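You operate a simulated robot arm through the tools that you are given. There is no shell and no other tool. Be economical: measure what you need, move in short steps, check, and stop when the job is done.

Carry out the task below with a simulated two-armed robot. There is one attempt and no reset: what you move stays moved.

TASK
Put the round cap with purple grip on the soak tub away on the lower shelf of the parts trolley. Take the yellow tag from the top between the rack and the sink and put it on the top of the parts trolley. Put one of the cup with blue rims from the draining rack on the top of the low steel bench. Put two of the cup with green rims from the draining rack on the middle shelf of the stock rack. Take the yellow sieve and put it in the deep steel tray. Turn the shaker timer dial to 15 s. Open the drain grate. Any order will do. Set down upright: cup with blue rim, cup with green rim.

Only the result counts: the job must be done as asked and must still hold three seconds after the hand-in. Knocking over, shifting, dropping, spilling or breaking anything else fails it. Lids that push on must go on centred and level and be pressed home; caps that screw on are set level and turned clockwise until they are tight.

THE ROBOT
Two 7-joint arms with two-finger grippers on one trunk, on a base that drives. Base frame: it is fixed to the floor where the robot stands at the start and does not move with it; the origin is under the middle of the robot, x ahead of it, y to its left, z up. Units: cm, degrees, N and s.
The left shoulder is at the start at [7.8, 15.1, 93.2], the right one opposite. With the tool pointing down near the work surface each hand reaches from about 32 to 80 cm from the robot's upright axis, wherever it stands, measured 20 degrees to its own side. Places, roughly: cup with blue rim [50, 150, 100]; cup with green rim [50, 125, 100]; deep steel tray (45x26x5 cm) [-460, 370, 90]; drain grate [40, -90, 10]; lower shelf of the parts trolley [-100, -170, 30]; middle shelf of the stock rack [-270, -170, 80]; round cap with purple grip (10x10x8 cm) [60, -20, 70]; shaker timer dial [-240, 130, 90]; top of the low steel bench [60, 290, 60]; top of the parts trolley [-100, -170, 80]; yellow sieve (6x6x4 cm) [-220, 150, 80]; yellow tag [50, 100, 100]. Payload 2.54 kg a hand.
Tool frame (each hand has its own): the origin (TCP) lies between the finger pads and is the grasp point; the fingertips stand 3 cm ahead of it; z points along the fingers, y is the line along which they close. The gripper opens to 11.6 cm. The gripper's body begins 9.5 cm behind the TCP.
Orientation is that of the tool frame in the base frame, as a unit quaternion [x, y, z, w]. With the fingers straight down and closing along the base's y, the tool's x points along the base's -x, its y along +y and its z along -z.

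THE INTERFACE
- The arms move only by the tool move_arm. It takes "left_motion", "right_motion" or both (then of equal length, played together; a hand with none holds still); each is a list of rows, each an object (a shift or turn left out is 0, a gripper value left out holds the last) with "slide": the shift along the base's x, y, z in cm, a list of three; "angular": the turn, a rotation vector about the base's x, y, z in degrees, a list of three; "gripper": the gripper command, from -1 (shut) to 1 (fully open), values between in proportion. In form: [{"slide": [x, y, z], "angular": [wx, wy, wz], "gripper": gripper}, ...]. A call has 1 to 10 rows; each row shifts and turns the commanded pose from where the row before left it. Each row takes 0.2 s and may step no farther than 5 cm and 8.6 degrees from the row before; otherwise, or with a gripper value out of range, the whole call is refused. Where a pose cannot be reached the arm comes as near as it can. A force on the tool above 40 N (or 10 N above the force at the start of the call, whichever is more), or a blocked arm, ends the call early, and 0.2 s more pass. The fingers move at their own pace (about 7.2 cm/s each) and stop on an object; they squeeze with about 27 N. The grip force told is the motor's: it shows also when the fingers shut on nothing. Time passes only in rows, and 0.2 s behind the last, so rows that do not move let the fingers close. The reply holds the time, the measured pose of the TCP, the force on the tool along the base axes, the opening and the grip force, in the units named above and with some noise, with the torque about the TCP (base axes, N m) and any sound that the robot's microphone picked up.
- Cameras (640 x 400 px; columns grow to the right, rows downward): "scene" is now at [15.87, -1.28, 110.06]; the picture's right is [-0.15, -0.99, 0.00], its down [-0.06, 0.01, -1.00] and it looks along [0.99, -0.15, -0.06] (base axes); focal length 214 px, centre (320, 200). "left" rides on the left gripper at [6.9, 1.5, -12.2] in its tool frame; the picture's right is [-0.21, 0.98, 0.00], its down [-0.83, -0.18, -0.53] and it looks along [-0.52, -0.11, 0.85] (tool axes); focal length 251 px, centre (320, 200). "right" rides on the right gripper at [6.9, -1.5, -12.2] in its tool frame; the picture's right is [0.21, 0.98, 0.00], its down [-0.83, 0.18, -0.53] and it looks along [-0.52, 0.12, 0.85] (tool axes); focal length 251 px, centre (320, 200).
- camera(camera): a new picture of that camera. It takes no simulated time.
- move_column(by): slides the trunk up (or, below 0, down) by that many cm; the arms and the scene camera ride with it, the base frame stays. It gives what a move gives, with no picture.
- roll_base(legs): drives the robot by 1 to 6 legs, each [ahead, left, turn to the left] in cm, cm and degrees, along the robot's own axes; the way and the turn of a leg run together, so that a leg with both is an arc; at most 150 cm and 180 degrees a leg. The arms and the cameras ride along, it lands a little off, and it stops where it bumps. It gives what a move gives.
- head_to(pan, tilt): turns the head with the scene camera to pan (to the left, within 80 degrees either way) and tilt (down, from -29 to 69), counted from straight ahead of the robot. It gives what a move gives.
- measure_at(camera, pixels): for up to 12 pixels [column, row] of the newest picture of that camera ("zoom" is the newest enlarged one), the place [x, y, z] in the base frame of the surface seen there, good to about 0.2 cm. It takes no simulated time.
- close_up(camera, box): a new picture of the part [left, top, right, bottom] of that camera's present view, enlarged. It takes no simulated time.
- job_done(): hands the job in; it is judged then, once.

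Go step by step. Measure first, check grasps and placings, and put right what went wrong. The budget is 138 turns and 180 pictures, counting those below and the enlarged ones. Unless the task says otherwise, let go and move clear before handing in.

The tools are called after "Emit:" as a command line: name --argument value ..., lists and objects as JSON in quotes. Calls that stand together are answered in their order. move_arm: Moves the arms, as the interface text tells. Its arguments: {"type":"object","properties":{"left_motion":{"type":"array"},"right_motion":{"type":"array"}},"required":[]} The other tools are called the same way: move_column (by) slides the trunk up or down; roll_base (legs) drives the base; head_to (pan, tilt) turns the head that bears the scene camera; camera (camera) takes a picture; measure_at (camera, pixels) gives the place of the surface under pixels of a picture; close_up (camera, box) takes an enlarged picture of a part of a camera's view; job_done () hands the job in.

At the start:

```text
clock: 0.0
left_eef_pos: [40.85, -0.46, 119.12]
left_tcp_rot: [-0.001, 1.0, -0.001, 0.0]
left_force: [0.1, -0.1, -0.3]
left_wrist_torque: [-0.05, -0.01, 0.02]
left_gripper_width: 11.61
left_grip_force: 0.0
right_eef_pos: [33.83, -44.13, 114.26]
right_tcp_rot: [0.0, 1.0, 0.0, 0.0]
right_force: [0.5, -0.1, -0.3]
right_wrist_torque: [-0.04, -0.03, -0.01]
right_gripper_width: 11.6
right_grip_force: 0.1
trunk travel left (down, up): [-16.9, 12.0]
robot x, y, heading: [-0.13, -0.24, -0.0]
head pan, tilt: [-8.6, 3.5]
```

scene: 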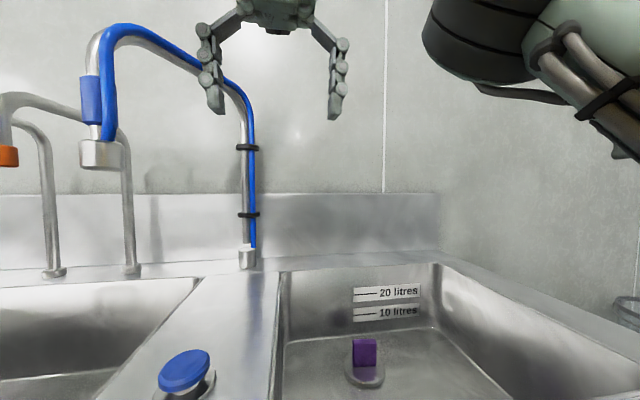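
right: 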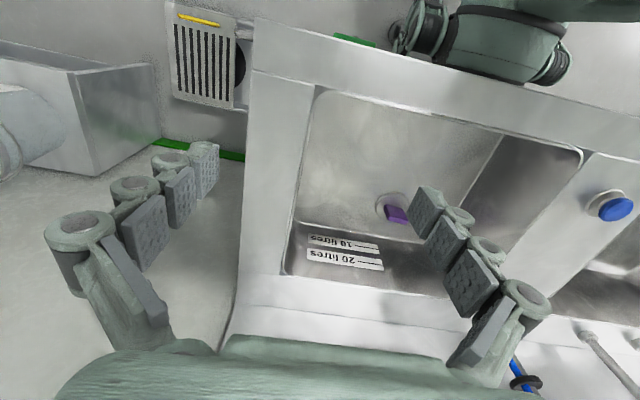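
left: 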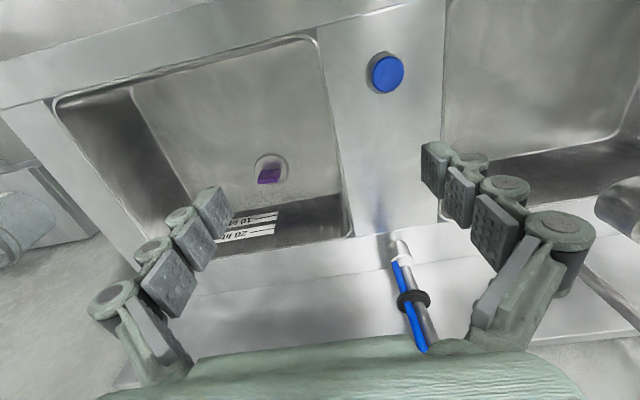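

The purple grip shows at scene (364,352), with the tub drain plug below it. I'll measure it and the grate seen at right (205,55), then look around.

Emit:
measure_at --camera "scene" --pixels '[[364, 342], [364, 355], [353, 343], [376, 343], [350, 376], [364, 385], [380, 380], [400, 370], [300, 300], [435, 265], [220, 320], [60, 372]]'

Emit:
measure_at --camera "right" --pixels '[[180, 15], [200, 20], [218, 25], [175, 90], [235, 105], [205, 60], [240, 70], [270, 120], [400, 198], [388, 208], [190, 150], [250, 40]]'

Emit:
close_up --camera "right" --box '[140, 0, 300, 120]'

Emit:
close_up --camera "left" --box '[220, 130, 320, 200]'

```text
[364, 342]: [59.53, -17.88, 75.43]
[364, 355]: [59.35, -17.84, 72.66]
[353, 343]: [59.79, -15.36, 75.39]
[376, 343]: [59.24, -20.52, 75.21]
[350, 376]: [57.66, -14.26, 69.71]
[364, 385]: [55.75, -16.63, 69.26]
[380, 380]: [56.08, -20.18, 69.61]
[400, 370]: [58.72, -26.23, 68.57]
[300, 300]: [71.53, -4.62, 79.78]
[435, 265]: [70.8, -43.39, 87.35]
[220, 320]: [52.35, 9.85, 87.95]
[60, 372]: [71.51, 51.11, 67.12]
```

```text
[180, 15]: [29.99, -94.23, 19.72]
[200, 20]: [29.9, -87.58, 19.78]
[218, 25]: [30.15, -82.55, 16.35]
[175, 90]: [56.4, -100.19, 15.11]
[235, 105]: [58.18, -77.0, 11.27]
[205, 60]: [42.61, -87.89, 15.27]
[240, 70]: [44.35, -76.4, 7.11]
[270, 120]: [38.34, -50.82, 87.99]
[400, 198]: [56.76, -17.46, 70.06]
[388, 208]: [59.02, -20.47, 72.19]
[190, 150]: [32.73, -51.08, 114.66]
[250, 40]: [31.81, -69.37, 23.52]
```

```text
3.33 times, centred on (220, 60) of right
```

zoom: 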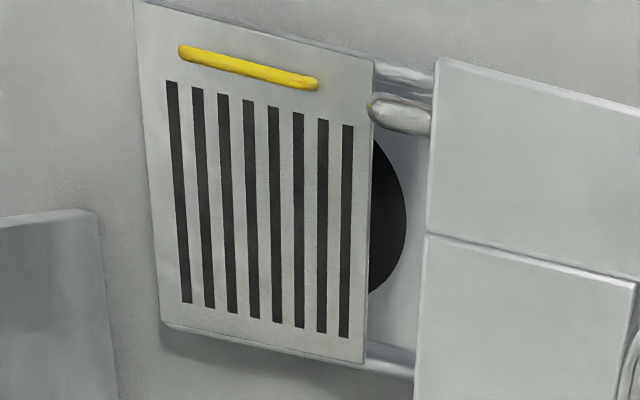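

```text
5.71 times, centred on (270, 165) of left
```

zoom: 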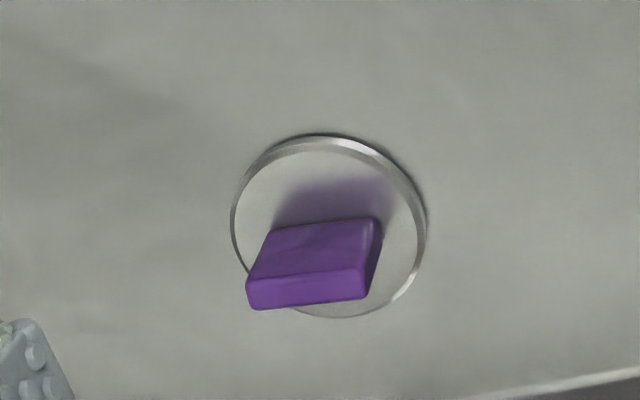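

The cap's grip bar spans y −15.4 to −20.5 with its top at z≈75.4. I'll measure its top from the left camera and look at the grate side with the head.

Emit:
measure_at --camera "zoom" --pixels '[[276, 235], [365, 226], [255, 275], [355, 268], [312, 252], [340, 150], [245, 220], [420, 230], [320, 312], [370, 245]]'

Emit:
head_to --pan -65 --tilt 50

Emit:
camera --camera "scene"

```text
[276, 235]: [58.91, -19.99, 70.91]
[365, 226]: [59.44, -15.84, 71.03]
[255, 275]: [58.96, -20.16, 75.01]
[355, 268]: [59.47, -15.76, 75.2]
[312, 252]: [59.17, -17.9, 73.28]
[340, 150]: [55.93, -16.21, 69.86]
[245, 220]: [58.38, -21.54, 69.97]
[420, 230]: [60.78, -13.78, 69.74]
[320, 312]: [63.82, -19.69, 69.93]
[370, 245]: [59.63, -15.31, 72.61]
```

```text
clock: 1.3
left_eef_pos: [40.66, -0.33, 119.17]
left_tcp_rot: [-0.001, 1.0, 0.0, 0.001]
left_force: [-1.1, -0.2, 0.5]
left_wrist_torque: [0.0, 0.01, 0.01]
left_gripper_width: 11.6
left_grip_force: 0.1
right_eef_pos: [33.84, -44.17, 114.28]
right_tcp_rot: [0.0, 1.0, 0.001, 0.001]
right_force: [-0.1, -0.2, 0.2]
right_wrist_torque: [0.0, -0.01, 0.02]
right_gripper_width: 11.57
right_grip_force: 0.1
trunk travel left (down, up): [-16.9, 12.0]
robot x, y, heading: [0.16, -0.52, 0.0]
head pan, tilt: [-65.0, 50.0]
```

```text
174 pictures are left
```

scene: 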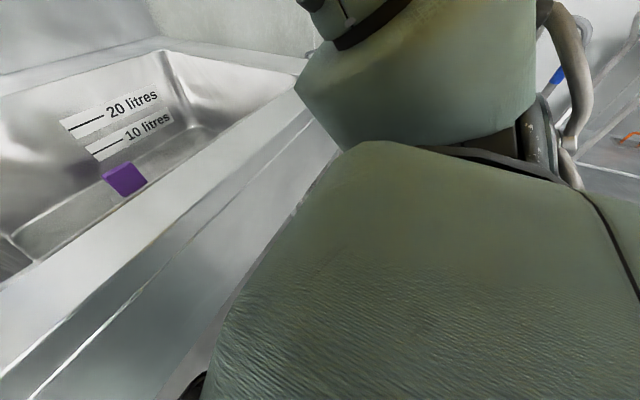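

The bar is yawed about 7°, and its centre is near (60, −17.9), top z 75.3. I'll move the right hand above it while the left hand backs off.

Emit:
move_arm --right_motion '[{"slide": [3.27, 3.28, 0], "angular": [0, 0, -3.5]}, {"slide": [3.27, 3.28, 0], "angular": [0, 0, -3.5]}, {"slide": [3.27, 3.28, 0]}, {"slide": [3.27, 3.28, 0]}, {"slide": [3.27, 3.28, 0]}, {"slide": [3.27, 3.28, 0]}, {"slide": [3.27, 3.28, 0]}, {"slide": [3.27, 3.28, -2]}, {"slide": [0, 0, -5]}, {"slide": [0, 0, -5]}]' --left_motion '[{"slide": [-2, 3, 0]}, {"slide": [-2, 3, 0]}, {"slide": [-2, 3, 0]}, {"slide": [-2, 3, 0]}, {"slide": [0, 3, 0]}, {}, {}, {}, {}, {}]'

Emit:
close_up --camera "right" --box '[160, 100, 480, 300]'

```text
refused: row 8 steps farther than a row can; nothing moved
```

```text
2.00 times, centred on (320, 200) of right
```

zoom: 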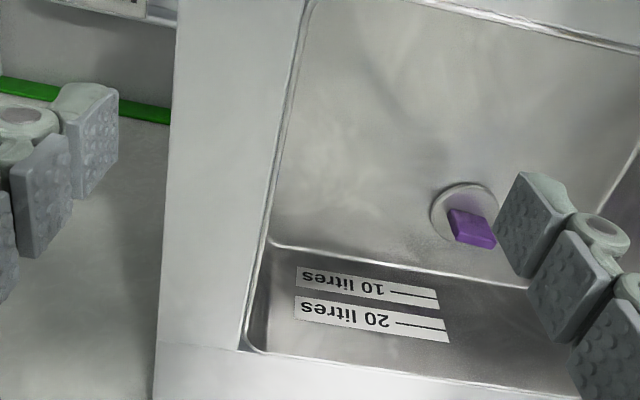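

A row was too long, so I'll resend it split up.

Emit:
move_arm --right_motion '[{"slide": [3.27, 3.28, 0], "angular": [0, 0, -3.5]}, {"slide": [3.27, 3.28, 0], "angular": [0, 0, -3.5]}, {"slide": [3.27, 3.28, 0]}, {"slide": [3.27, 3.28, 0]}, {"slide": [3.27, 3.28, 0]}, {"slide": [3.27, 3.28, 0]}, {"slide": [3.27, 3.28, 0]}, {"slide": [3.27, 3.28, 0]}, {"slide": [0, 0, -5]}, {"slide": [0, 0, -5]}]' --left_motion '[{"slide": [-2, 3, 0]}, {"slide": [-2, 3, 0]}, {"slide": [-2, 3, 0]}, {"slide": [-2, 3, 0]}, {"slide": [0, 3, 0]}, {}, {}, {}, {}, {}]'

Emit:
camera --camera "right"

```text
clock: 2.2
left_eef_pos: [35.26, 9.63, 118.08]
left_tcp_rot: [-0.002, 1.0, 0.0, 0.0]
left_force: [0.2, -0.9, 0.2]
left_wrist_torque: [0.02, -0.02, 0.0]
left_gripper_width: 11.59
left_grip_force: 0.1
left hand out of reach, approached as far as the arm can: row 3, 4
right_eef_pos: [45.05, -37.56, 111.6]
right_tcp_rot: [0.098, 0.993, 0.058, -0.016]
right_force: [0.1, 0.9, -0.5]
right_wrist_torque: [0.04, -0.04, 0.01]
right_gripper_width: 11.58
right_grip_force: 0.0
trunk travel left (down, up): [-16.9, 12.0]
robot x, y, heading: [0.1, 0.1, -0.3]
head pan, tilt: [-65.0, 50.0]
stopped in row 4 (right hand): the arm was blocked; the commanded pose is now the measured one
```

```text
172 pictures are left
```

right: 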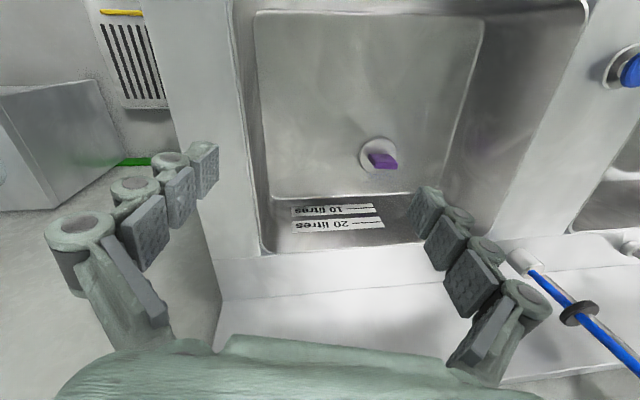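

The right arm was blocked in row 4. I'll look ahead to see what touches.

Emit:
head_to --pan 0 --tilt 25

Emit:
camera --camera "scene"

Emit:
camera --camera "left"

```text
clock: 3.6
left_eef_pos: [35.26, 9.61, 118.04]
left_tcp_rot: [-0.001, 1.0, -0.001, -0.001]
left_force: [-0.3, 0.0, 0.3]
left_wrist_torque: [0.01, 0.02, -0.03]
left_gripper_width: 11.59
left_grip_force: 0.1
right_eef_pos: [45.21, -37.38, 111.68]
right_tcp_rot: [0.097, 0.993, 0.059, -0.014]
right_force: [0.2, 0.0, -0.6]
right_wrist_torque: [-0.01, 0.04, 0.03]
right_gripper_width: 11.59
right_grip_force: 0.1
trunk travel left (down, up): [-16.9, 12.0]
robot x, y, heading: [0.12, 0.06, 0.1]
head pan, tilt: [0.0, 25.0]
```

```text
171 pictures are left
```

scene: 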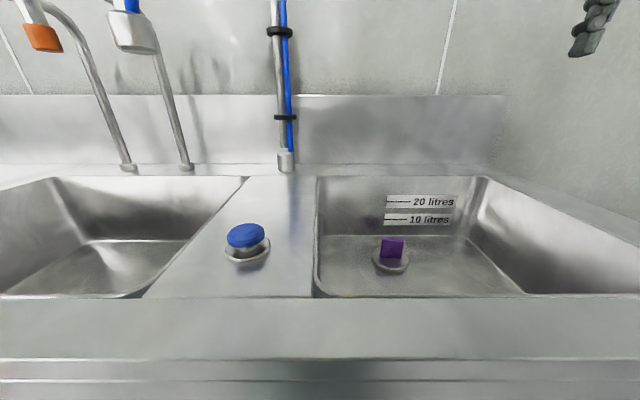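

```text
170 pictures are left
```

left: 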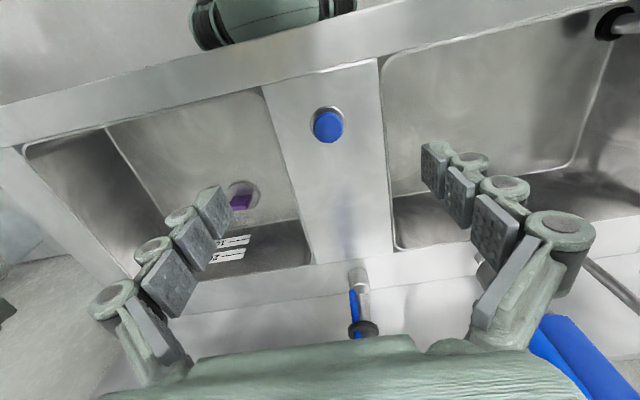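

The right hand seems limited by arm posture at that height. I'll straighten it, drop to z≈97, and move across from there.

Emit:
move_arm --right_motion '[{"slide": [-1, 0, -4.5], "angular": [-3.4, -0.6, 2]}, {"slide": [0, 0, -4.8], "angular": [-3.4, -0.6, 2]}, {"slide": [0, 0, -4.9]}, {"slide": [3, 3.9, 0]}, {"slide": [3, 3.9, 0]}, {"slide": [3, 3.9, 0]}, {"slide": [3, 3.9, 0]}, {"slide": [3, 3.9, 0]}, {}]'

Emit:
camera --camera "right"

```text
clock: 5.6
left_eef_pos: [35.27, 9.52, 118.0]
left_tcp_rot: [-0.001, 1.0, -0.001, 0.0]
left_force: [0.7, -0.1, -0.8]
left_wrist_torque: [0.0, 0.01, -0.03]
left_gripper_width: 11.58
left_grip_force: 0.0
right_eef_pos: [60.14, -18.85, 97.33]
right_tcp_rot: [0.067, 0.998, 0.005, -0.003]
right_force: [0.1, 0.2, 0.5]
right_wrist_torque: [0.02, -0.01, 0.01]
right_gripper_width: 11.62
right_grip_force: 0.1
right hand out of reach, approached as far as the arm can: row 8
trunk travel left (down, up): [-16.9, 12.0]
robot x, y, heading: [-0.16, -0.24, -0.2]
head pan, tilt: [0.0, 25.0]
```

```text
169 pictures are left
```

right: 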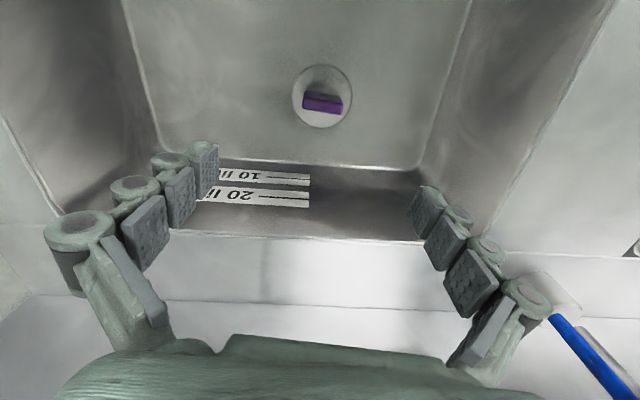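

Now roughly above the bar (321,101). I'll check its centre from here and descend part way.

Emit:
measure_at --camera "right" --pixels '[[305, 106], [321, 108], [339, 111], [321, 96], [296, 97], [351, 97], [322, 66], [322, 127]]'

Emit:
move_arm --right_motion '[{"slide": [0, 0.9, -4.5]}, {"slide": [0, 0, -5]}, {"slide": [0, 0, -4.5]}, {}]'

Emit:
camera --camera "right"

```text
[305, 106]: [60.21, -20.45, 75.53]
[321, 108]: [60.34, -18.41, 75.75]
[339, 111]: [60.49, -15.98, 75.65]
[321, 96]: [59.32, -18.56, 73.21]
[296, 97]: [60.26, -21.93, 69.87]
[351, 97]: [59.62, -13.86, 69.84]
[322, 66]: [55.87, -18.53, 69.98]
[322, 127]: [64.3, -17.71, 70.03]
```

```text
clock: 6.6
left_eef_pos: [35.35, 9.61, 117.97]
left_tcp_rot: [-0.001, 1.0, -0.001, 0.001]
left_force: [0.0, 0.1, 0.6]
left_wrist_torque: [0.0, 0.0, -0.03]
left_gripper_width: 11.58
left_grip_force: 0.1
right_eef_pos: [62.54, -20.9, 84.63]
right_tcp_rot: [0.063, 0.998, 0.0, 0.0]
right_force: [-0.1, -0.1, 0.0]
right_wrist_torque: [0.01, -0.01, -0.01]
right_gripper_width: 11.61
right_grip_force: 0.0
right hand out of reach, approached as far as the arm can: row 1, 2, 3
trunk travel left (down, up): [-16.9, 12.0]
robot x, y, heading: [0.2, 0.24, -0.2]
head pan, tilt: [0.0, 25.0]
```

```text
168 pictures are left
```

right: 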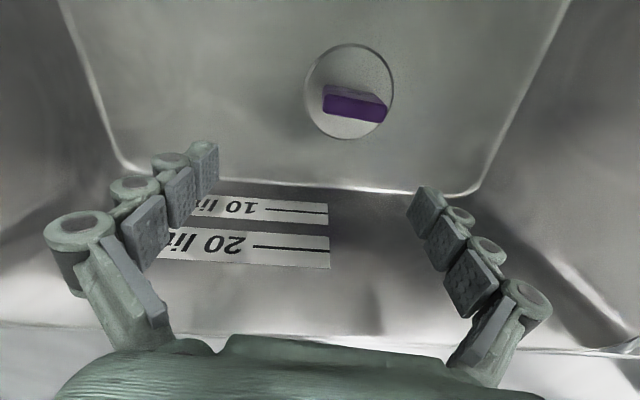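

The arm drifts outward to (62.5, −20.9), as if near its inner limit here. I'll back the base a little and to the left so the target falls inside reach.

Emit:
roll_base --legs '[[-8, 3, 0]]'

```text
clock: 7.7
left_eef_pos: [27.06, 12.72, 118.02]
left_tcp_rot: [-0.001, 1.0, -0.001, 0.0]
left_force: [-1.6, 0.6, -0.9]
left_wrist_torque: [-0.02, -0.05, 0.01]
left_gripper_width: 11.6
left_grip_force: 0.1
right_eef_pos: [54.45, -17.63, 84.71]
right_tcp_rot: [0.062, 0.998, 0.001, 0.0]
right_force: [1.4, 0.2, 0.0]
right_wrist_torque: [-0.01, -0.06, 0.0]
right_gripper_width: 11.59
right_grip_force: 0.0
trunk travel left (down, up): [-16.9, 12.0]
robot x, y, heading: [-8.19, 2.99, 0.2]
head pan, tilt: [0.0, 25.0]
```

Emit:
move_arm --right_motion '[{"slide": [2.8, -0.2, 0]}, {"slide": [2.8, -0.2, 0]}, {"slide": [0, 0, -4]}, {"slide": [0, 0, -3]}, {}]'

Emit:
camera --camera "right"

```text
clock: 8.9
left_eef_pos: [27.11, 12.69, 118.06]
left_tcp_rot: [-0.002, 1.0, -0.001, 0.0]
left_force: [-0.4, 0.3, -0.7]
left_wrist_torque: [-0.02, -0.02, 0.01]
left_gripper_width: 11.61
left_grip_force: 0.1
right_eef_pos: [60.16, -18.0, 77.62]
right_tcp_rot: [0.062, 0.998, 0.0, 0.0]
right_force: [0.2, -0.4, 0.8]
right_wrist_torque: [0.04, 0.04, 0.02]
right_gripper_width: 11.56
right_grip_force: 0.0
trunk travel left (down, up): [-16.9, 12.0]
robot x, y, heading: [-8.14, 2.68, -0.1]
head pan, tilt: [0.0, 25.0]
```

```text
167 pictures are left
```

right: 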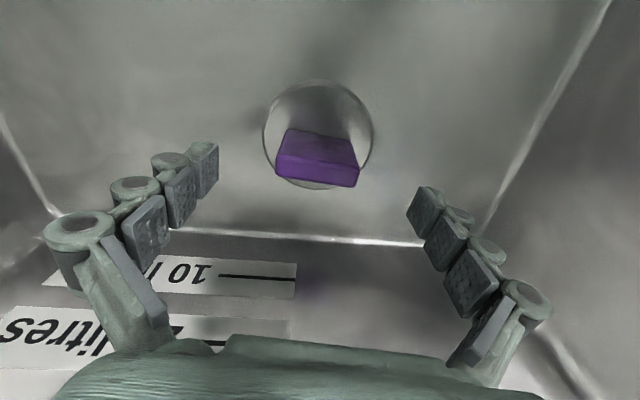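

It tracks well now. I'll measure the bar's top face in this view.

Emit:
measure_at --camera "right" --pixels '[[290, 133], [353, 141], [281, 156], [355, 168], [318, 151], [280, 176], [352, 184]]'

```text
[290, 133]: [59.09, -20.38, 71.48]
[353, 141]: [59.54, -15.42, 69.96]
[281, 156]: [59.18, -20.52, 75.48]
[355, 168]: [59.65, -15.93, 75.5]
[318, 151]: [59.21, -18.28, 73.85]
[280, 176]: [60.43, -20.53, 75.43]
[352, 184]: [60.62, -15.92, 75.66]
```

The bar's top is centred at (60.0, −18.2), so the grasp is aligned. Descending and closing.

Emit:
move_arm --right_motion '[{"slide": [-0.1, -0.1, -2.2]}, {"slide": [0, 0, -2]}, {"gripper": -1}, {"gripper": -1}, {"gripper": -1}, {"gripper": -1}]'

```text
clock: 10.3
left_eef_pos: [27.12, 12.65, 118.11]
left_tcp_rot: [-0.002, 1.0, -0.002, 0.0]
left_force: [0.6, 0.5, 0.2]
left_wrist_torque: [-0.01, -0.01, 0.03]
left_gripper_width: 11.63
left_grip_force: 0.0
right_eef_pos: [60.01, -18.13, 73.29]
right_tcp_rot: [0.062, 0.998, 0.001, -0.001]
right_force: [1.2, -0.9, 0.0]
right_wrist_torque: [-0.06, 0.01, 0.05]
right_gripper_width: 5.35
right_grip_force: 27.1
trunk travel left (down, up): [-16.9, 12.0]
robot x, y, heading: [-8.15, 3.7, -0.0]
head pan, tilt: [0.0, 25.0]
```

Gripped at 5.35 cm. Lifting gently.

Emit:
move_arm --right_motion '[{"slide": [0, 0, 1]}, {"slide": [0, 0, 1]}, {"slide": [0, 0, 2]}, {"slide": [0, 0, 3]}, {}]'

Emit:
camera --camera "right"

```text
clock: 11.5
left_eef_pos: [27.03, 12.74, 118.04]
left_tcp_rot: [-0.001, 1.0, 0.0, -0.001]
left_force: [1.5, 0.7, 0.3]
left_wrist_torque: [0.0, -0.03, -0.03]
left_gripper_width: 11.61
left_grip_force: 0.0
right_eef_pos: [59.9, -18.08, 80.39]
right_tcp_rot: [0.062, 0.998, 0.001, 0.0]
right_force: [-0.7, -0.4, -2.4]
right_wrist_torque: [0.01, 0.01, -0.01]
right_gripper_width: 5.35
right_grip_force: 26.6
trunk travel left (down, up): [-16.9, 12.0]
robot x, y, heading: [-8.31, 3.4, -0.1]
head pan, tilt: [0.0, 25.0]
```

```text
166 pictures are left
```

right: 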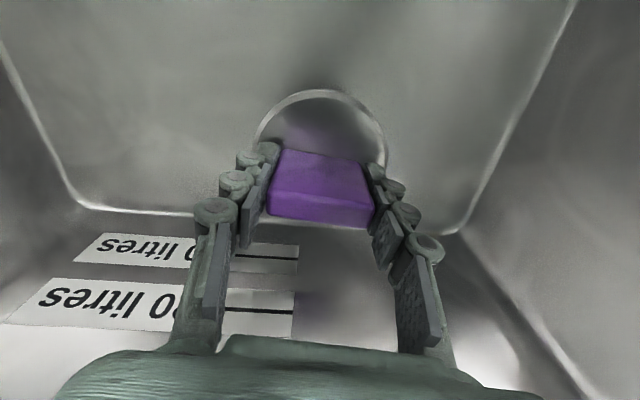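

The cap is held and free. I'll lift it clear of the rim and back off, then head for the rack.

Emit:
move_arm --right_motion '[{"slide": [0, 0, 5]}, {"slide": [0, 0, 5]}, {"slide": [0, 0, 5]}, {"slide": [0, 0, 5]}, {"slide": [-3, -3, 1]}, {"slide": [-3, -3, 0]}, {"slide": [-3, -3, 0]}, {"slide": [-3, -2, 0]}, {"slide": [-3, 0, 0]}]'

Emit:
head_to --pan 60 --tilt 15

Emit:
camera --camera "scene"

```text
clock: 13.5
left_eef_pos: [26.89, 12.62, 118.18]
left_tcp_rot: [-0.002, 1.0, 0.0, 0.002]
left_force: [-1.0, -0.3, -0.3]
left_wrist_torque: [0.0, -0.06, 0.0]
left_gripper_width: 11.61
left_grip_force: 0.1
right_eef_pos: [45.41, -31.09, 101.83]
right_tcp_rot: [0.082, 0.997, 0.013, -0.003]
right_force: [-1.7, -0.1, -3.1]
right_wrist_torque: [0.0, -0.04, -0.04]
right_gripper_width: 5.36
right_grip_force: 26.7
right hand out of reach, approached as far as the arm can: row 9
trunk travel left (down, up): [-16.9, 12.0]
robot x, y, heading: [-8.16, 3.06, 0.3]
head pan, tilt: [0.0, 25.0]
```

```text
clock: 14.8
left_eef_pos: [27.0, 12.7, 118.15]
left_tcp_rot: [-0.002, 1.0, 0.0, 0.0]
left_force: [0.1, -0.5, 0.6]
left_wrist_torque: [0.01, 0.01, 0.01]
left_gripper_width: 11.59
left_grip_force: 0.1
right_eef_pos: [45.63, -30.99, 101.66]
right_tcp_rot: [0.083, 0.996, 0.013, -0.004]
right_force: [-0.1, -0.2, -2.8]
right_wrist_torque: [0.03, 0.0, -0.04]
right_gripper_width: 5.34
right_grip_force: 26.7
trunk travel left (down, up): [-16.9, 12.0]
robot x, y, heading: [-7.85, 2.87, 0.2]
head pan, tilt: [60.0, 15.0]
```

```text
165 pictures are left
```

scene: 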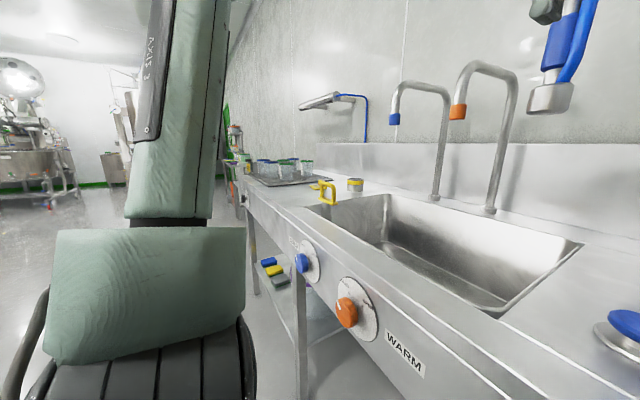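

The tag, apparently the yellow thing at (327,190), lies past the faucets. I'll measure the obstacles before driving left.

Emit:
measure_at --camera "scene" --pixels '[[550, 100], [458, 112], [393, 118], [320, 105], [355, 187], [327, 195], [322, 186], [346, 310], [285, 165], [265, 165], [300, 190], [250, 195]]'

Emit:
close_up --camera "scene" --box '[220, 130, 380, 230]'

```text
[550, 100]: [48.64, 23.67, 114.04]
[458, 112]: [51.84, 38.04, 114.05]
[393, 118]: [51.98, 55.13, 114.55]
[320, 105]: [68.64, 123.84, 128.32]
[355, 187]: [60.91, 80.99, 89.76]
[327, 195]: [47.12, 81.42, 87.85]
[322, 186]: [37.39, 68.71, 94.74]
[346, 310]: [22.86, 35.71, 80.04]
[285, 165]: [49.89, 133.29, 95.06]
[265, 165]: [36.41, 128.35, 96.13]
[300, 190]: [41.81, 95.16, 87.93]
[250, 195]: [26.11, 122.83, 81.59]
```

```text
4.00 times, centred on (300, 180) of scene
```

zoom: 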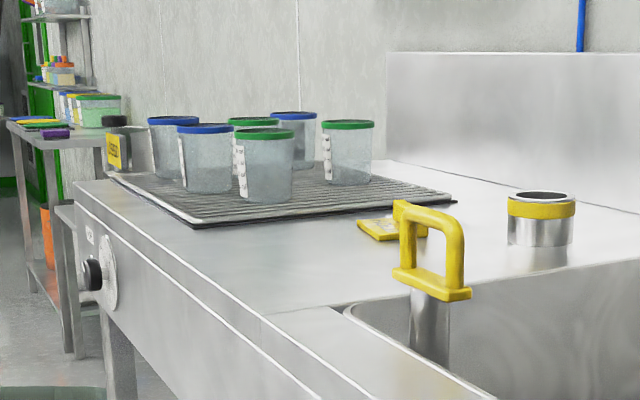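

The tag lies flat at zoom (385,228), just beyond the yellow-handled standpipe. Driving back 7 and left 72.

Emit:
roll_base --legs '[[-7, 0, 0], [0, 72, 0]]'

Emit:
head_to --pan 20 --tilt 20

Emit:
camera --camera "scene"

Emit:
camera --camera "left"

```text
clock: 22.9
left_eef_pos: [20.32, 86.62, 118.09]
left_tcp_rot: [0.002, 1.0, 0.0, -0.001]
left_force: [-0.3, -0.8, -0.3]
left_wrist_torque: [-0.03, -0.01, 0.05]
left_gripper_width: 11.59
left_grip_force: 0.1
right_eef_pos: [38.43, 42.68, 101.8]
right_tcp_rot: [0.085, 0.996, 0.012, -0.003]
right_force: [-0.2, -0.9, -2.8]
right_wrist_torque: [0.03, 0.0, 0.02]
right_gripper_width: 5.31
right_grip_force: 26.7
trunk travel left (down, up): [-16.9, 12.0]
robot x, y, heading: [-15.02, 77.36, -0.3]
head pan, tilt: [60.0, 15.0]
```

```text
clock: 24.0
left_eef_pos: [20.48, 86.41, 117.97]
left_tcp_rot: [0.001, 1.0, -0.001, 0.0]
left_force: [-0.4, -0.3, 0.1]
left_wrist_torque: [-0.01, 0.03, -0.01]
left_gripper_width: 11.6
left_grip_force: 0.1
right_eef_pos: [38.46, 42.73, 101.6]
right_tcp_rot: [0.086, 0.996, 0.012, -0.004]
right_force: [0.0, -0.1, -3.2]
right_wrist_torque: [0.0, 0.05, -0.01]
right_gripper_width: 5.33
right_grip_force: 27.0
trunk travel left (down, up): [-16.9, 12.0]
robot x, y, heading: [-15.01, 77.19, -0.4]
head pan, tilt: [20.0, 20.0]
```

```text
163 pictures are left
```

scene: 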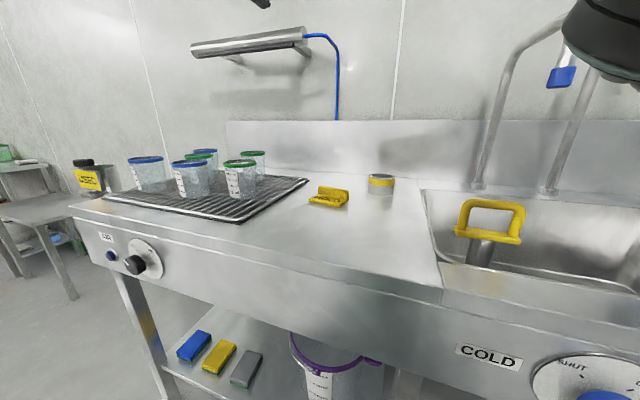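

```text
162 pictures are left
```

left: 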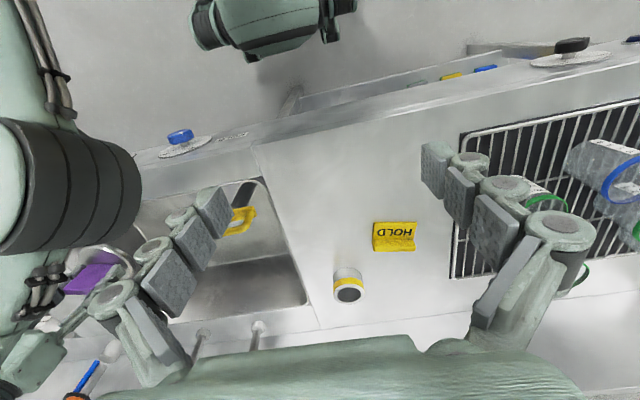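

The tag is at scene (330,197) and left (394,237), folded with an upright lip. Taking a close look and measuring.

Emit:
close_up --camera "left" --box '[350, 205, 438, 260]'

Emit:
measure_at --camera "left" --pixels '[[374, 223], [414, 223], [375, 249], [414, 249], [394, 246], [394, 235], [348, 272], [348, 300], [330, 280]]'

Emit:
close_up --camera "scene" --box '[290, 165, 410, 240]'

Emit:
measure_at --camera "zoom" --pixels '[[170, 120], [300, 135], [300, 160], [170, 150], [150, 190], [240, 220], [250, 170], [480, 70], [440, 80]]'

```text
7.27 times, centred on (394, 232) of left
```

zoom: 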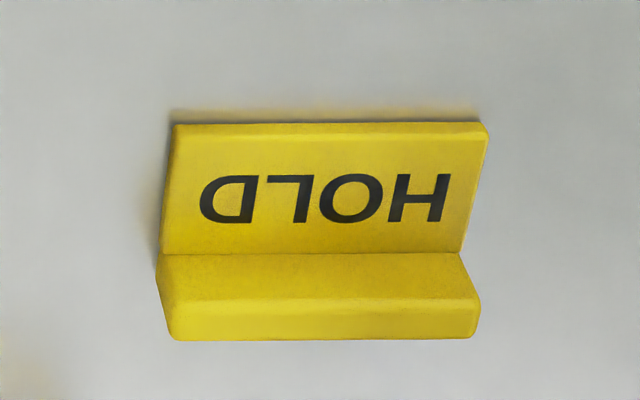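

```text
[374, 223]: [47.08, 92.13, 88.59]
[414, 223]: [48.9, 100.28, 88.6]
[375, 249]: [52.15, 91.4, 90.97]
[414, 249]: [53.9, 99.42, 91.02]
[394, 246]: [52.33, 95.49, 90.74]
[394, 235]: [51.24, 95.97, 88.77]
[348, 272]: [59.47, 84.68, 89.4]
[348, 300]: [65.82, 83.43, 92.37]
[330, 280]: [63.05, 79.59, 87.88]
```

```text
5.33 times, centred on (350, 202) of scene
```

zoom: 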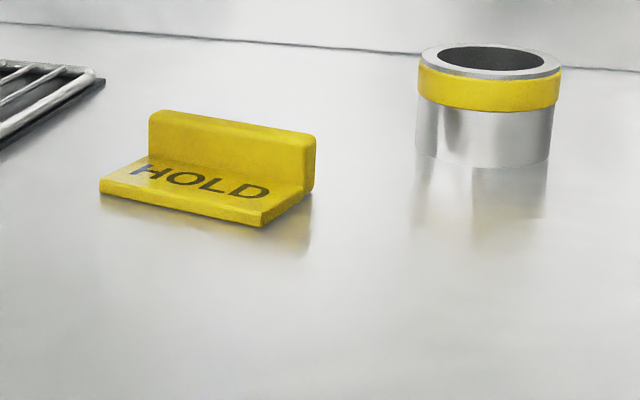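

```text
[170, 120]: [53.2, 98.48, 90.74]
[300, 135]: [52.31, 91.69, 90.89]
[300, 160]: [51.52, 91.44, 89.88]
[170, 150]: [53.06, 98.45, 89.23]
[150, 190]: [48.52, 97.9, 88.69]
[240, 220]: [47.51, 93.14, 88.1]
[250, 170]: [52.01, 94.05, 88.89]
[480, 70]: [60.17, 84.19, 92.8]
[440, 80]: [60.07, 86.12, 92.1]
```

The lip runs about (52.2, 91.5) to (53.6, 99.5), top z 91, so the length is ~8.3 cm at 12° yaw. I'll move the left hand above it, closing along its length.

Emit:
move_arm --left_motion '[{"slide": [3.96, 1.14, -2.25], "angular": [0, 0, -4]}, {"slide": [3.96, 1.14, -2.25], "angular": [0, 0, -4]}, {"slide": [3.96, 1.14, -2.25], "angular": [0, 0, -4]}, {"slide": [3.96, 1.14, -2.25]}, {"slide": [3.96, 1.14, -2.25], "gripper": 0.8}, {"slide": [3.96, 1.14, -2.25]}, {"slide": [3.96, 1.14, -2.25]}, {"slide": [3.96, 1.14, -2.25]}, {}]'

Emit:
camera --camera "left"

```text
clock: 26.0
left_eef_pos: [52.14, 95.5, 100.03]
left_tcp_rot: [0.106, 0.994, -0.001, 0.0]
left_force: [-0.9, 0.6, -0.3]
left_wrist_torque: [-0.02, 0.0, 0.01]
left_gripper_width: 10.44
left_grip_force: 0.0
right_eef_pos: [38.49, 42.68, 101.63]
right_tcp_rot: [0.086, 0.996, 0.012, -0.004]
right_force: [0.4, 0.1, -3.2]
right_wrist_torque: [-0.03, 0.02, -0.01]
right_gripper_width: 5.32
right_grip_force: 26.7
trunk travel left (down, up): [-16.9, 12.0]
robot x, y, heading: [-14.74, 77.15, -0.3]
head pan, tilt: [20.0, 20.0]
```

```text
159 pictures are left
```

left: 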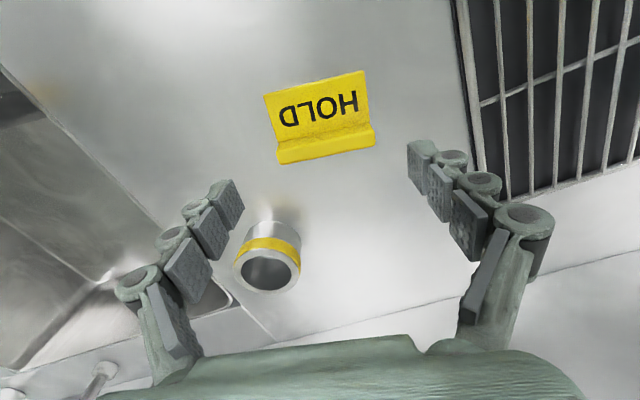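

The tag appears aligned with the fingers. I'll measure its ends once more before descending.

Emit:
measure_at --camera "left" --pixels '[[281, 155], [371, 140], [326, 148], [267, 97], [362, 73], [475, 160], [330, 152]]'

```text
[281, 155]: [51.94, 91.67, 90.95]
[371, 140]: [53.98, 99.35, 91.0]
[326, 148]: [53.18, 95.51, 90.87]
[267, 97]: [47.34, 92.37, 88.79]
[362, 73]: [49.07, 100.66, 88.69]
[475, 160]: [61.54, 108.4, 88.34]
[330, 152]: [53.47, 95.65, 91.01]
```

Emit:
move_arm --left_motion '[{"slide": [0.5, 0, -4]}, {"slide": [0, 0, -3]}, {"slide": [0, 0, -1.8]}, {"gripper": -1}, {"gripper": -1}, {"gripper": -1}, {"slide": [0, 0, 2]}, {"slide": [0, 0, 4]}, {}]'

Emit:
camera --camera "left"

```text
clock: 28.0
left_eef_pos: [52.41, 95.74, 97.46]
left_tcp_rot: [0.106, 0.994, 0.0, 0.0]
left_force: [0.8, -1.3, -0.8]
left_wrist_torque: [-0.01, 0.02, 0.03]
left_gripper_width: 8.85
left_grip_force: 27.0
right_eef_pos: [38.53, 42.63, 101.67]
right_tcp_rot: [0.086, 0.996, 0.013, -0.003]
right_force: [-0.7, -0.4, -2.4]
right_wrist_torque: [-0.02, 0.01, 0.04]
right_gripper_width: 5.33
right_grip_force: 27.0
trunk travel left (down, up): [-16.9, 12.0]
robot x, y, heading: [-14.98, 77.3, -0.3]
head pan, tilt: [20.0, 20.0]
```

```text
158 pictures are left
```

left: 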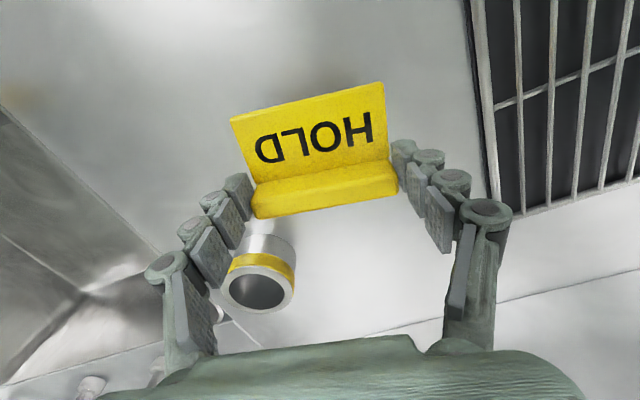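

The tag is held at 8.85 cm. I'll raise and retract, back away, turn right, and look towards the trolley.

Emit:
move_arm --left_motion '[{"slide": [0, 0, 4]}, {"slide": [-3, 0, 3]}, {"slide": [-4, 0, 0]}, {"slide": [-4, 0, 0]}, {"slide": [-4, 0, 0]}]'

Emit:
roll_base --legs '[[-55, 0, 0], [0, 0, -90]]'

Emit:
head_to --pan 0 --tilt 15

Emit:
camera --camera "scene"

```text
clock: 29.2
left_eef_pos: [37.47, 95.41, 104.64]
left_tcp_rot: [0.105, 0.994, 0.0, -0.001]
left_force: [-0.3, 0.1, 0.2]
left_wrist_torque: [-0.04, 0.02, 0.03]
left_gripper_width: 8.87
left_grip_force: 27.0
right_eef_pos: [38.47, 42.73, 101.71]
right_tcp_rot: [0.085, 0.996, 0.013, -0.003]
right_force: [-0.3, -0.1, -2.7]
right_wrist_torque: [0.02, -0.01, 0.02]
right_gripper_width: 5.33
right_grip_force: 26.6
trunk travel left (down, up): [-16.9, 12.0]
robot x, y, heading: [-15.13, 77.01, -0.2]
head pan, tilt: [20.0, 20.0]
```

```text
clock: 36.3
left_eef_pos: [-51.63, 25.33, 104.52]
left_tcp_rot: [0.772, 0.636, 0.0, -0.001]
left_force: [0.9, -0.1, 0.2]
left_wrist_torque: [-0.03, -0.08, -0.02]
left_gripper_width: 8.87
left_grip_force: 26.9
right_eef_pos: [-104.39, 23.35, 101.74]
right_tcp_rot: [0.758, 0.652, 0.011, 0.006]
right_force: [-0.2, -0.7, -2.9]
right_wrist_torque: [-0.01, -0.01, -0.02]
right_gripper_width: 5.32
right_grip_force: 27.4
trunk travel left (down, up): [-16.9, 12.0]
robot x, y, heading: [-70.92, 77.42, -89.2]
head pan, tilt: [20.0, 20.0]
```

```text
clock: 37.1
left_eef_pos: [-51.5, 25.31, 104.63]
left_tcp_rot: [0.772, 0.636, 0.0, -0.001]
left_force: [-0.1, 0.1, -0.4]
left_wrist_torque: [0.02, -0.01, 0.02]
left_gripper_width: 8.89
left_grip_force: 26.4
right_eef_pos: [-104.23, 23.29, 101.57]
right_tcp_rot: [0.758, 0.652, 0.012, 0.007]
right_force: [-0.2, 0.0, -3.2]
right_wrist_torque: [-0.04, -0.02, 0.01]
right_gripper_width: 5.36
right_grip_force: 27.3
trunk travel left (down, up): [-16.9, 12.0]
robot x, y, heading: [-70.96, 77.6, -89.5]
head pan, tilt: [0.0, 15.0]
```

```text
157 pictures are left
```

scene: 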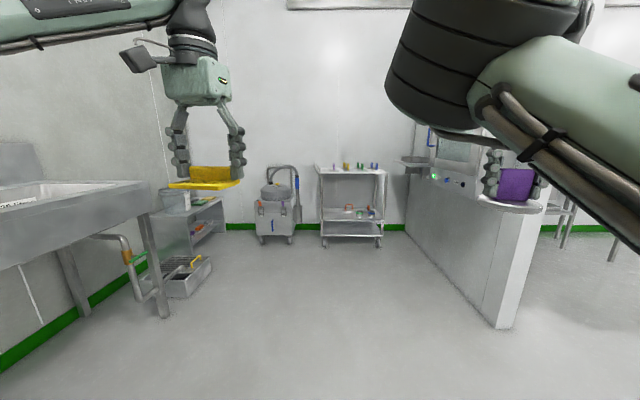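

I see the trolley at (352,200) and a partition at right with its near corner around (500,325). Measuring these.

Emit:
measure_at --camera "scene" --pixels '[[508, 327], [412, 228], [470, 205], [320, 170], [385, 172], [350, 165], [350, 218], [350, 237], [275, 210], [195, 260], [165, 315], [408, 158]]'

Emit:
close_up --camera "scene" --box '[240, 145, 440, 270]'

```text
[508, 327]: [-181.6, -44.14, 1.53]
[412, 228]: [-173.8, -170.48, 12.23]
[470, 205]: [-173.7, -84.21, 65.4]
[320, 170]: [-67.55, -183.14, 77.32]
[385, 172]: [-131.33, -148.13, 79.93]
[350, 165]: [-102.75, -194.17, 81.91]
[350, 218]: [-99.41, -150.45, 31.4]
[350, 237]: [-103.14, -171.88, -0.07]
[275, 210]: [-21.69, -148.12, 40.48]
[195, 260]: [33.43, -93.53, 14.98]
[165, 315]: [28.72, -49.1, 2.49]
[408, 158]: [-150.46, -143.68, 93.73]
```

```text
3.20 times, centred on (340, 208) of scene
```

zoom: 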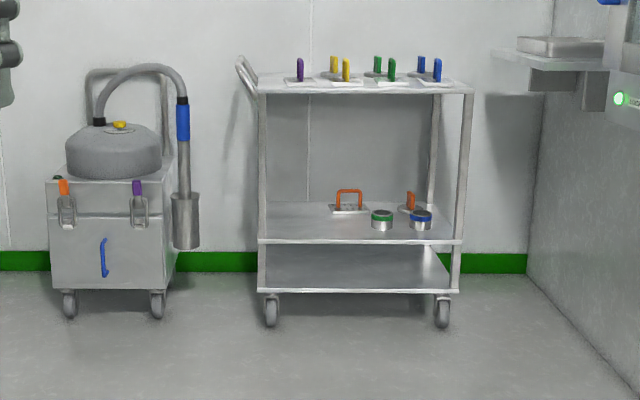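

The trolley's lower shelf is at z≈31 with free room on its left (x≈−75 to −90); the top is at z≈79. Driving closer with the right hand lined up to that side.

Emit:
roll_base --legs '[[130, 9, -0.5]]'

Emit:
head_to --pan -10 --tilt 25

Emit:
camera --camera "scene"

```text
clock: 43.7
left_eef_pos: [-43.95, -105.11, 104.76]
left_tcp_rot: [0.781, 0.625, 0.0, -0.001]
left_force: [-0.2, 0.3, 0.1]
left_wrist_torque: [0.04, -0.01, 0.01]
left_gripper_width: 8.87
left_grip_force: 27.1
right_eef_pos: [-96.83, -105.58, 101.66]
right_tcp_rot: [0.768, 0.641, 0.011, 0.007]
right_force: [0.7, -0.7, -2.6]
right_wrist_torque: [0.0, 0.01, 0.0]
right_gripper_width: 5.35
right_grip_force: 26.7
trunk travel left (down, up): [-16.9, 12.0]
robot x, y, heading: [-61.58, -52.27, -90.8]
head pan, tilt: [0.0, 15.0]
```

```text
clock: 44.4
left_eef_pos: [-43.97, -105.22, 104.59]
left_tcp_rot: [0.781, 0.625, 0.0, -0.001]
left_force: [-0.4, 1.1, -0.6]
left_wrist_torque: [-0.02, 0.01, -0.01]
left_gripper_width: 8.9
left_grip_force: 27.3
right_eef_pos: [-96.64, -105.47, 101.61]
right_tcp_rot: [0.768, 0.64, 0.012, 0.006]
right_force: [-0.4, 0.4, -3.2]
right_wrist_torque: [0.0, -0.04, 0.04]
right_gripper_width: 5.34
right_grip_force: 27.0
trunk travel left (down, up): [-16.9, 12.0]
robot x, y, heading: [-61.66, -52.66, -90.6]
head pan, tilt: [-10.0, 25.0]
```

```text
155 pictures are left
```

scene: 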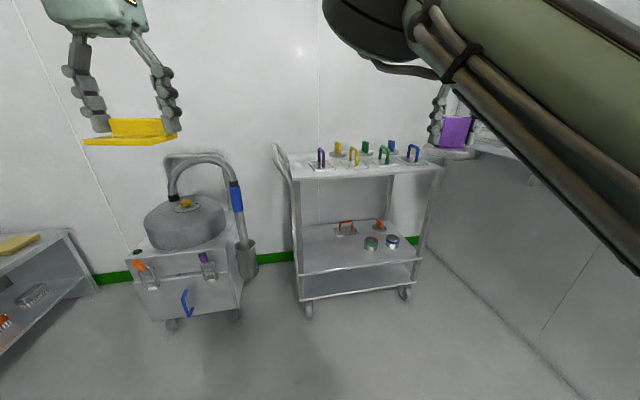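

Zooming in on the trolley to measure its free spots.

Emit:
close_up --camera "scene" --box '[265, 130, 455, 320]'

Emit:
measure_at --camera "scene" --pixels '[[302, 266], [310, 240], [330, 255], [345, 250], [338, 237], [371, 243], [300, 178], [435, 168], [340, 175], [318, 168], [305, 165], [400, 168]]'

```text
2.11 times, centred on (360, 225) of scene
```

zoom: 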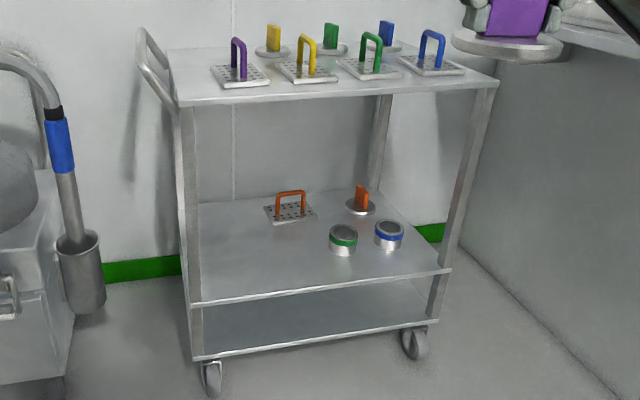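

```text
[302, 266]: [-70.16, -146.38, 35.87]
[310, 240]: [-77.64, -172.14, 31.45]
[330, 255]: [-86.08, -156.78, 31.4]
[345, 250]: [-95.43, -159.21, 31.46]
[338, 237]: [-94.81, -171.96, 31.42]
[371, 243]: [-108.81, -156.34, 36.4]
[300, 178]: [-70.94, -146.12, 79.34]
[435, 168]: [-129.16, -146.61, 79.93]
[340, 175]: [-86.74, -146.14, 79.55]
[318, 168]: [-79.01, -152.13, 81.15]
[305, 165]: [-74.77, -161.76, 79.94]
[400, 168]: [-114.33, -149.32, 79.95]
```

Emit:
measure_at --camera "zoom" --pixels '[[210, 68], [228, 87], [270, 82], [180, 100], [172, 60], [200, 55], [235, 55], [255, 52], [290, 50], [490, 78], [465, 72], [275, 65]]'

Emit:
measure_at --camera "scene" --pixels '[[300, 272], [330, 269], [345, 267], [360, 264], [330, 265], [301, 290], [360, 283], [300, 220], [388, 198], [360, 180]]'

```text
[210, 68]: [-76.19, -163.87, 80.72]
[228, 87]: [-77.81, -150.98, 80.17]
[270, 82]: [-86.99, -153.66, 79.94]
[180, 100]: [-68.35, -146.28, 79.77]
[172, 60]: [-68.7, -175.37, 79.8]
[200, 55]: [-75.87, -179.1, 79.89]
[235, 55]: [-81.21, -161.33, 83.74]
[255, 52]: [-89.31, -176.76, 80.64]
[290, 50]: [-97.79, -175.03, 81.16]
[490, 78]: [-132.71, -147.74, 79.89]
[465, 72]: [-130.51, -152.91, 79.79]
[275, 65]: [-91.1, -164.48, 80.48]
```

```text
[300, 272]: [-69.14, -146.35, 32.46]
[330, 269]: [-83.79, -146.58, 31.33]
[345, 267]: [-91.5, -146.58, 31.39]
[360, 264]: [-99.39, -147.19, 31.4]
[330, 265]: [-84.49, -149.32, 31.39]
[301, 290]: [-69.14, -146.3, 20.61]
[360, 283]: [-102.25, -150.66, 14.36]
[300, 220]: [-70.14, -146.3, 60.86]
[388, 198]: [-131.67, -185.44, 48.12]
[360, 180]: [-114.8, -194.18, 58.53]
```

Free spots: lower shelf at (−84,−158), z 31.4; top at (−77,−177), z 79.9. I'll lower the trunk and pose the right hand low, tilted forward 40°, before driving in.

Emit:
move_column --by -16.5

Emit:
move_arm --right_motion '[{"slide": [1.6, -1.3, -4.3], "angular": [-5, 0, 0]}, {"slide": [1.6, -1.3, -4.3], "angular": [-5, 0, 0]}, {"slide": [1.6, -1.3, -4.3], "angular": [-5, 0, 0]}, {"slide": [1.6, -1.3, -4.3], "angular": [-5, 0, 0]}, {"slide": [1.6, -1.3, -4.3], "angular": [-5, 0, 0]}, {"slide": [1.6, -1.3, -4.3], "angular": [-5, 0, 0]}, {"slide": [1.6, -1.3, -4.3], "angular": [-5, 0, 0]}, {"slide": [1.6, -1.3, -4.3], "angular": [-5, 0, 0]}, {}]'

```text
clock: 46.3
left_eef_pos: [-44.02, -105.13, 88.13]
left_tcp_rot: [0.781, 0.625, 0.0, -0.002]
left_force: [0.3, 0.0, -1.1]
left_wrist_torque: [-0.01, -0.03, 0.02]
left_gripper_width: 8.85
left_grip_force: 27.1
right_eef_pos: [-96.77, -105.56, 85.13]
right_tcp_rot: [0.768, 0.641, 0.012, 0.007]
right_force: [0.1, -0.1, -3.4]
right_wrist_torque: [0.02, 0.04, 0.01]
right_gripper_width: 5.33
right_grip_force: 26.9
trunk travel left (down, up): [-0.4, 28.5]
robot x, y, heading: [-61.97, -52.64, -90.5]
head pan, tilt: [-10.0, 25.0]
```

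```text
clock: 48.3
left_eef_pos: [-44.0, -105.18, 88.17]
left_tcp_rot: [0.781, 0.625, 0.0, -0.001]
left_force: [0.2, 0.2, 0.0]
left_wrist_torque: [0.03, 0.03, 0.0]
left_gripper_width: 8.85
left_grip_force: 26.6
right_eef_pos: [-90.44, -117.78, 50.88]
right_tcp_rot: [0.719, 0.607, -0.207, 0.269]
right_force: [0.4, -0.8, -2.7]
right_wrist_torque: [0.05, -0.01, 0.0]
right_gripper_width: 5.33
right_grip_force: 26.9
right hand out of reach, approached as far as the arm can: row 5, 6, 7, 8
trunk travel left (down, up): [-0.4, 28.5]
robot x, y, heading: [-62.02, -52.44, -90.6]
head pan, tilt: [-10.0, 25.0]
```

The hand settled at lateral −28, which I can make up with the base. I'll check the vac hose's height under the left hand before driving in.

Emit:
measure_at --camera "scene" --pixels '[[205, 158], [185, 160], [230, 170], [238, 195], [248, 245], [175, 190], [170, 157], [215, 158]]'

Emit:
camera --camera "right"

```text
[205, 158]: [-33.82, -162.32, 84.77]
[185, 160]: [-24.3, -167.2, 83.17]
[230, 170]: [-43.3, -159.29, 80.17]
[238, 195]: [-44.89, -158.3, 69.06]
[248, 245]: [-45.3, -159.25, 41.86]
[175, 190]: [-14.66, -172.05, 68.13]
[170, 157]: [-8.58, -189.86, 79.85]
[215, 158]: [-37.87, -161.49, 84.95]
```

```text
153 pictures are left
```

right: 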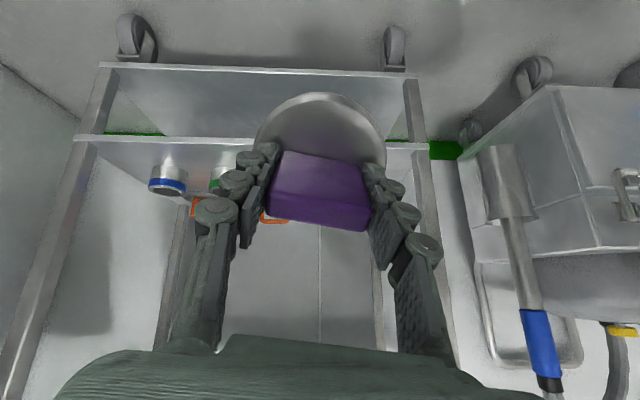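

The hose tops out at z 85 near where the left hand would go, so I'll raise and retract the left hand first, then drive in.

Emit:
move_arm --left_motion '[{"slide": [0, 1, 4.5]}, {"slide": [0, 1, 4.5]}, {"slide": [0, 4, 2]}, {"slide": [0, 4, 2]}]'

Emit:
roll_base --legs '[[30, 6.5, 0.6]]'

Emit:
camera --camera "right"

```text
clock: 49.3
left_eef_pos: [-43.89, -95.08, 100.99]
left_tcp_rot: [0.781, 0.625, 0.0, -0.001]
left_force: [0.5, -0.4, -1.3]
left_wrist_torque: [0.03, 0.02, -0.01]
left_gripper_width: 8.87
left_grip_force: 27.2
right_eef_pos: [-90.36, -117.74, 50.84]
right_tcp_rot: [0.719, 0.607, -0.207, 0.27]
right_force: [-0.6, -0.2, -3.6]
right_wrist_torque: [0.08, -0.05, -0.01]
right_gripper_width: 5.34
right_grip_force: 26.9
trunk travel left (down, up): [-0.4, 28.5]
robot x, y, heading: [-62.05, -52.23, -91.0]
head pan, tilt: [-10.0, 25.0]
```

```text
clock: 51.4
left_eef_pos: [-37.84, -125.93, 100.89]
left_tcp_rot: [0.781, 0.625, 0.001, -0.001]
left_force: [-0.4, -0.3, -0.5]
left_wrist_torque: [-0.03, -0.01, 0.0]
left_gripper_width: 8.83
left_grip_force: 26.7
right_eef_pos: [-84.26, -148.65, 50.86]
right_tcp_rot: [0.719, 0.606, -0.206, 0.269]
right_force: [-0.3, 0.0, -2.5]
right_wrist_torque: [0.06, 0.01, -0.02]
right_gripper_width: 5.3
right_grip_force: 26.8
trunk travel left (down, up): [-0.4, 28.5]
robot x, y, heading: [-56.22, -83.51, -90.9]
head pan, tilt: [-10.0, 25.0]
```

```text
152 pictures are left
```

right: 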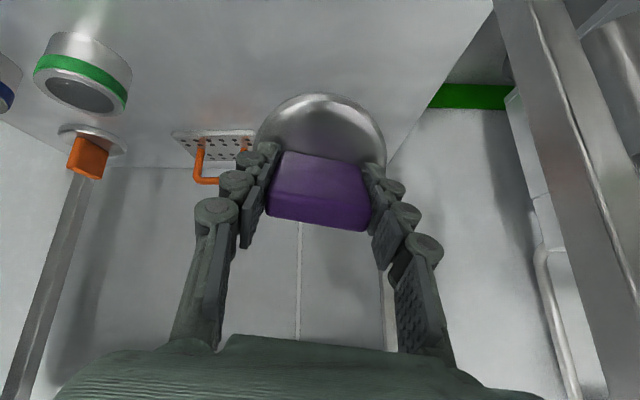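

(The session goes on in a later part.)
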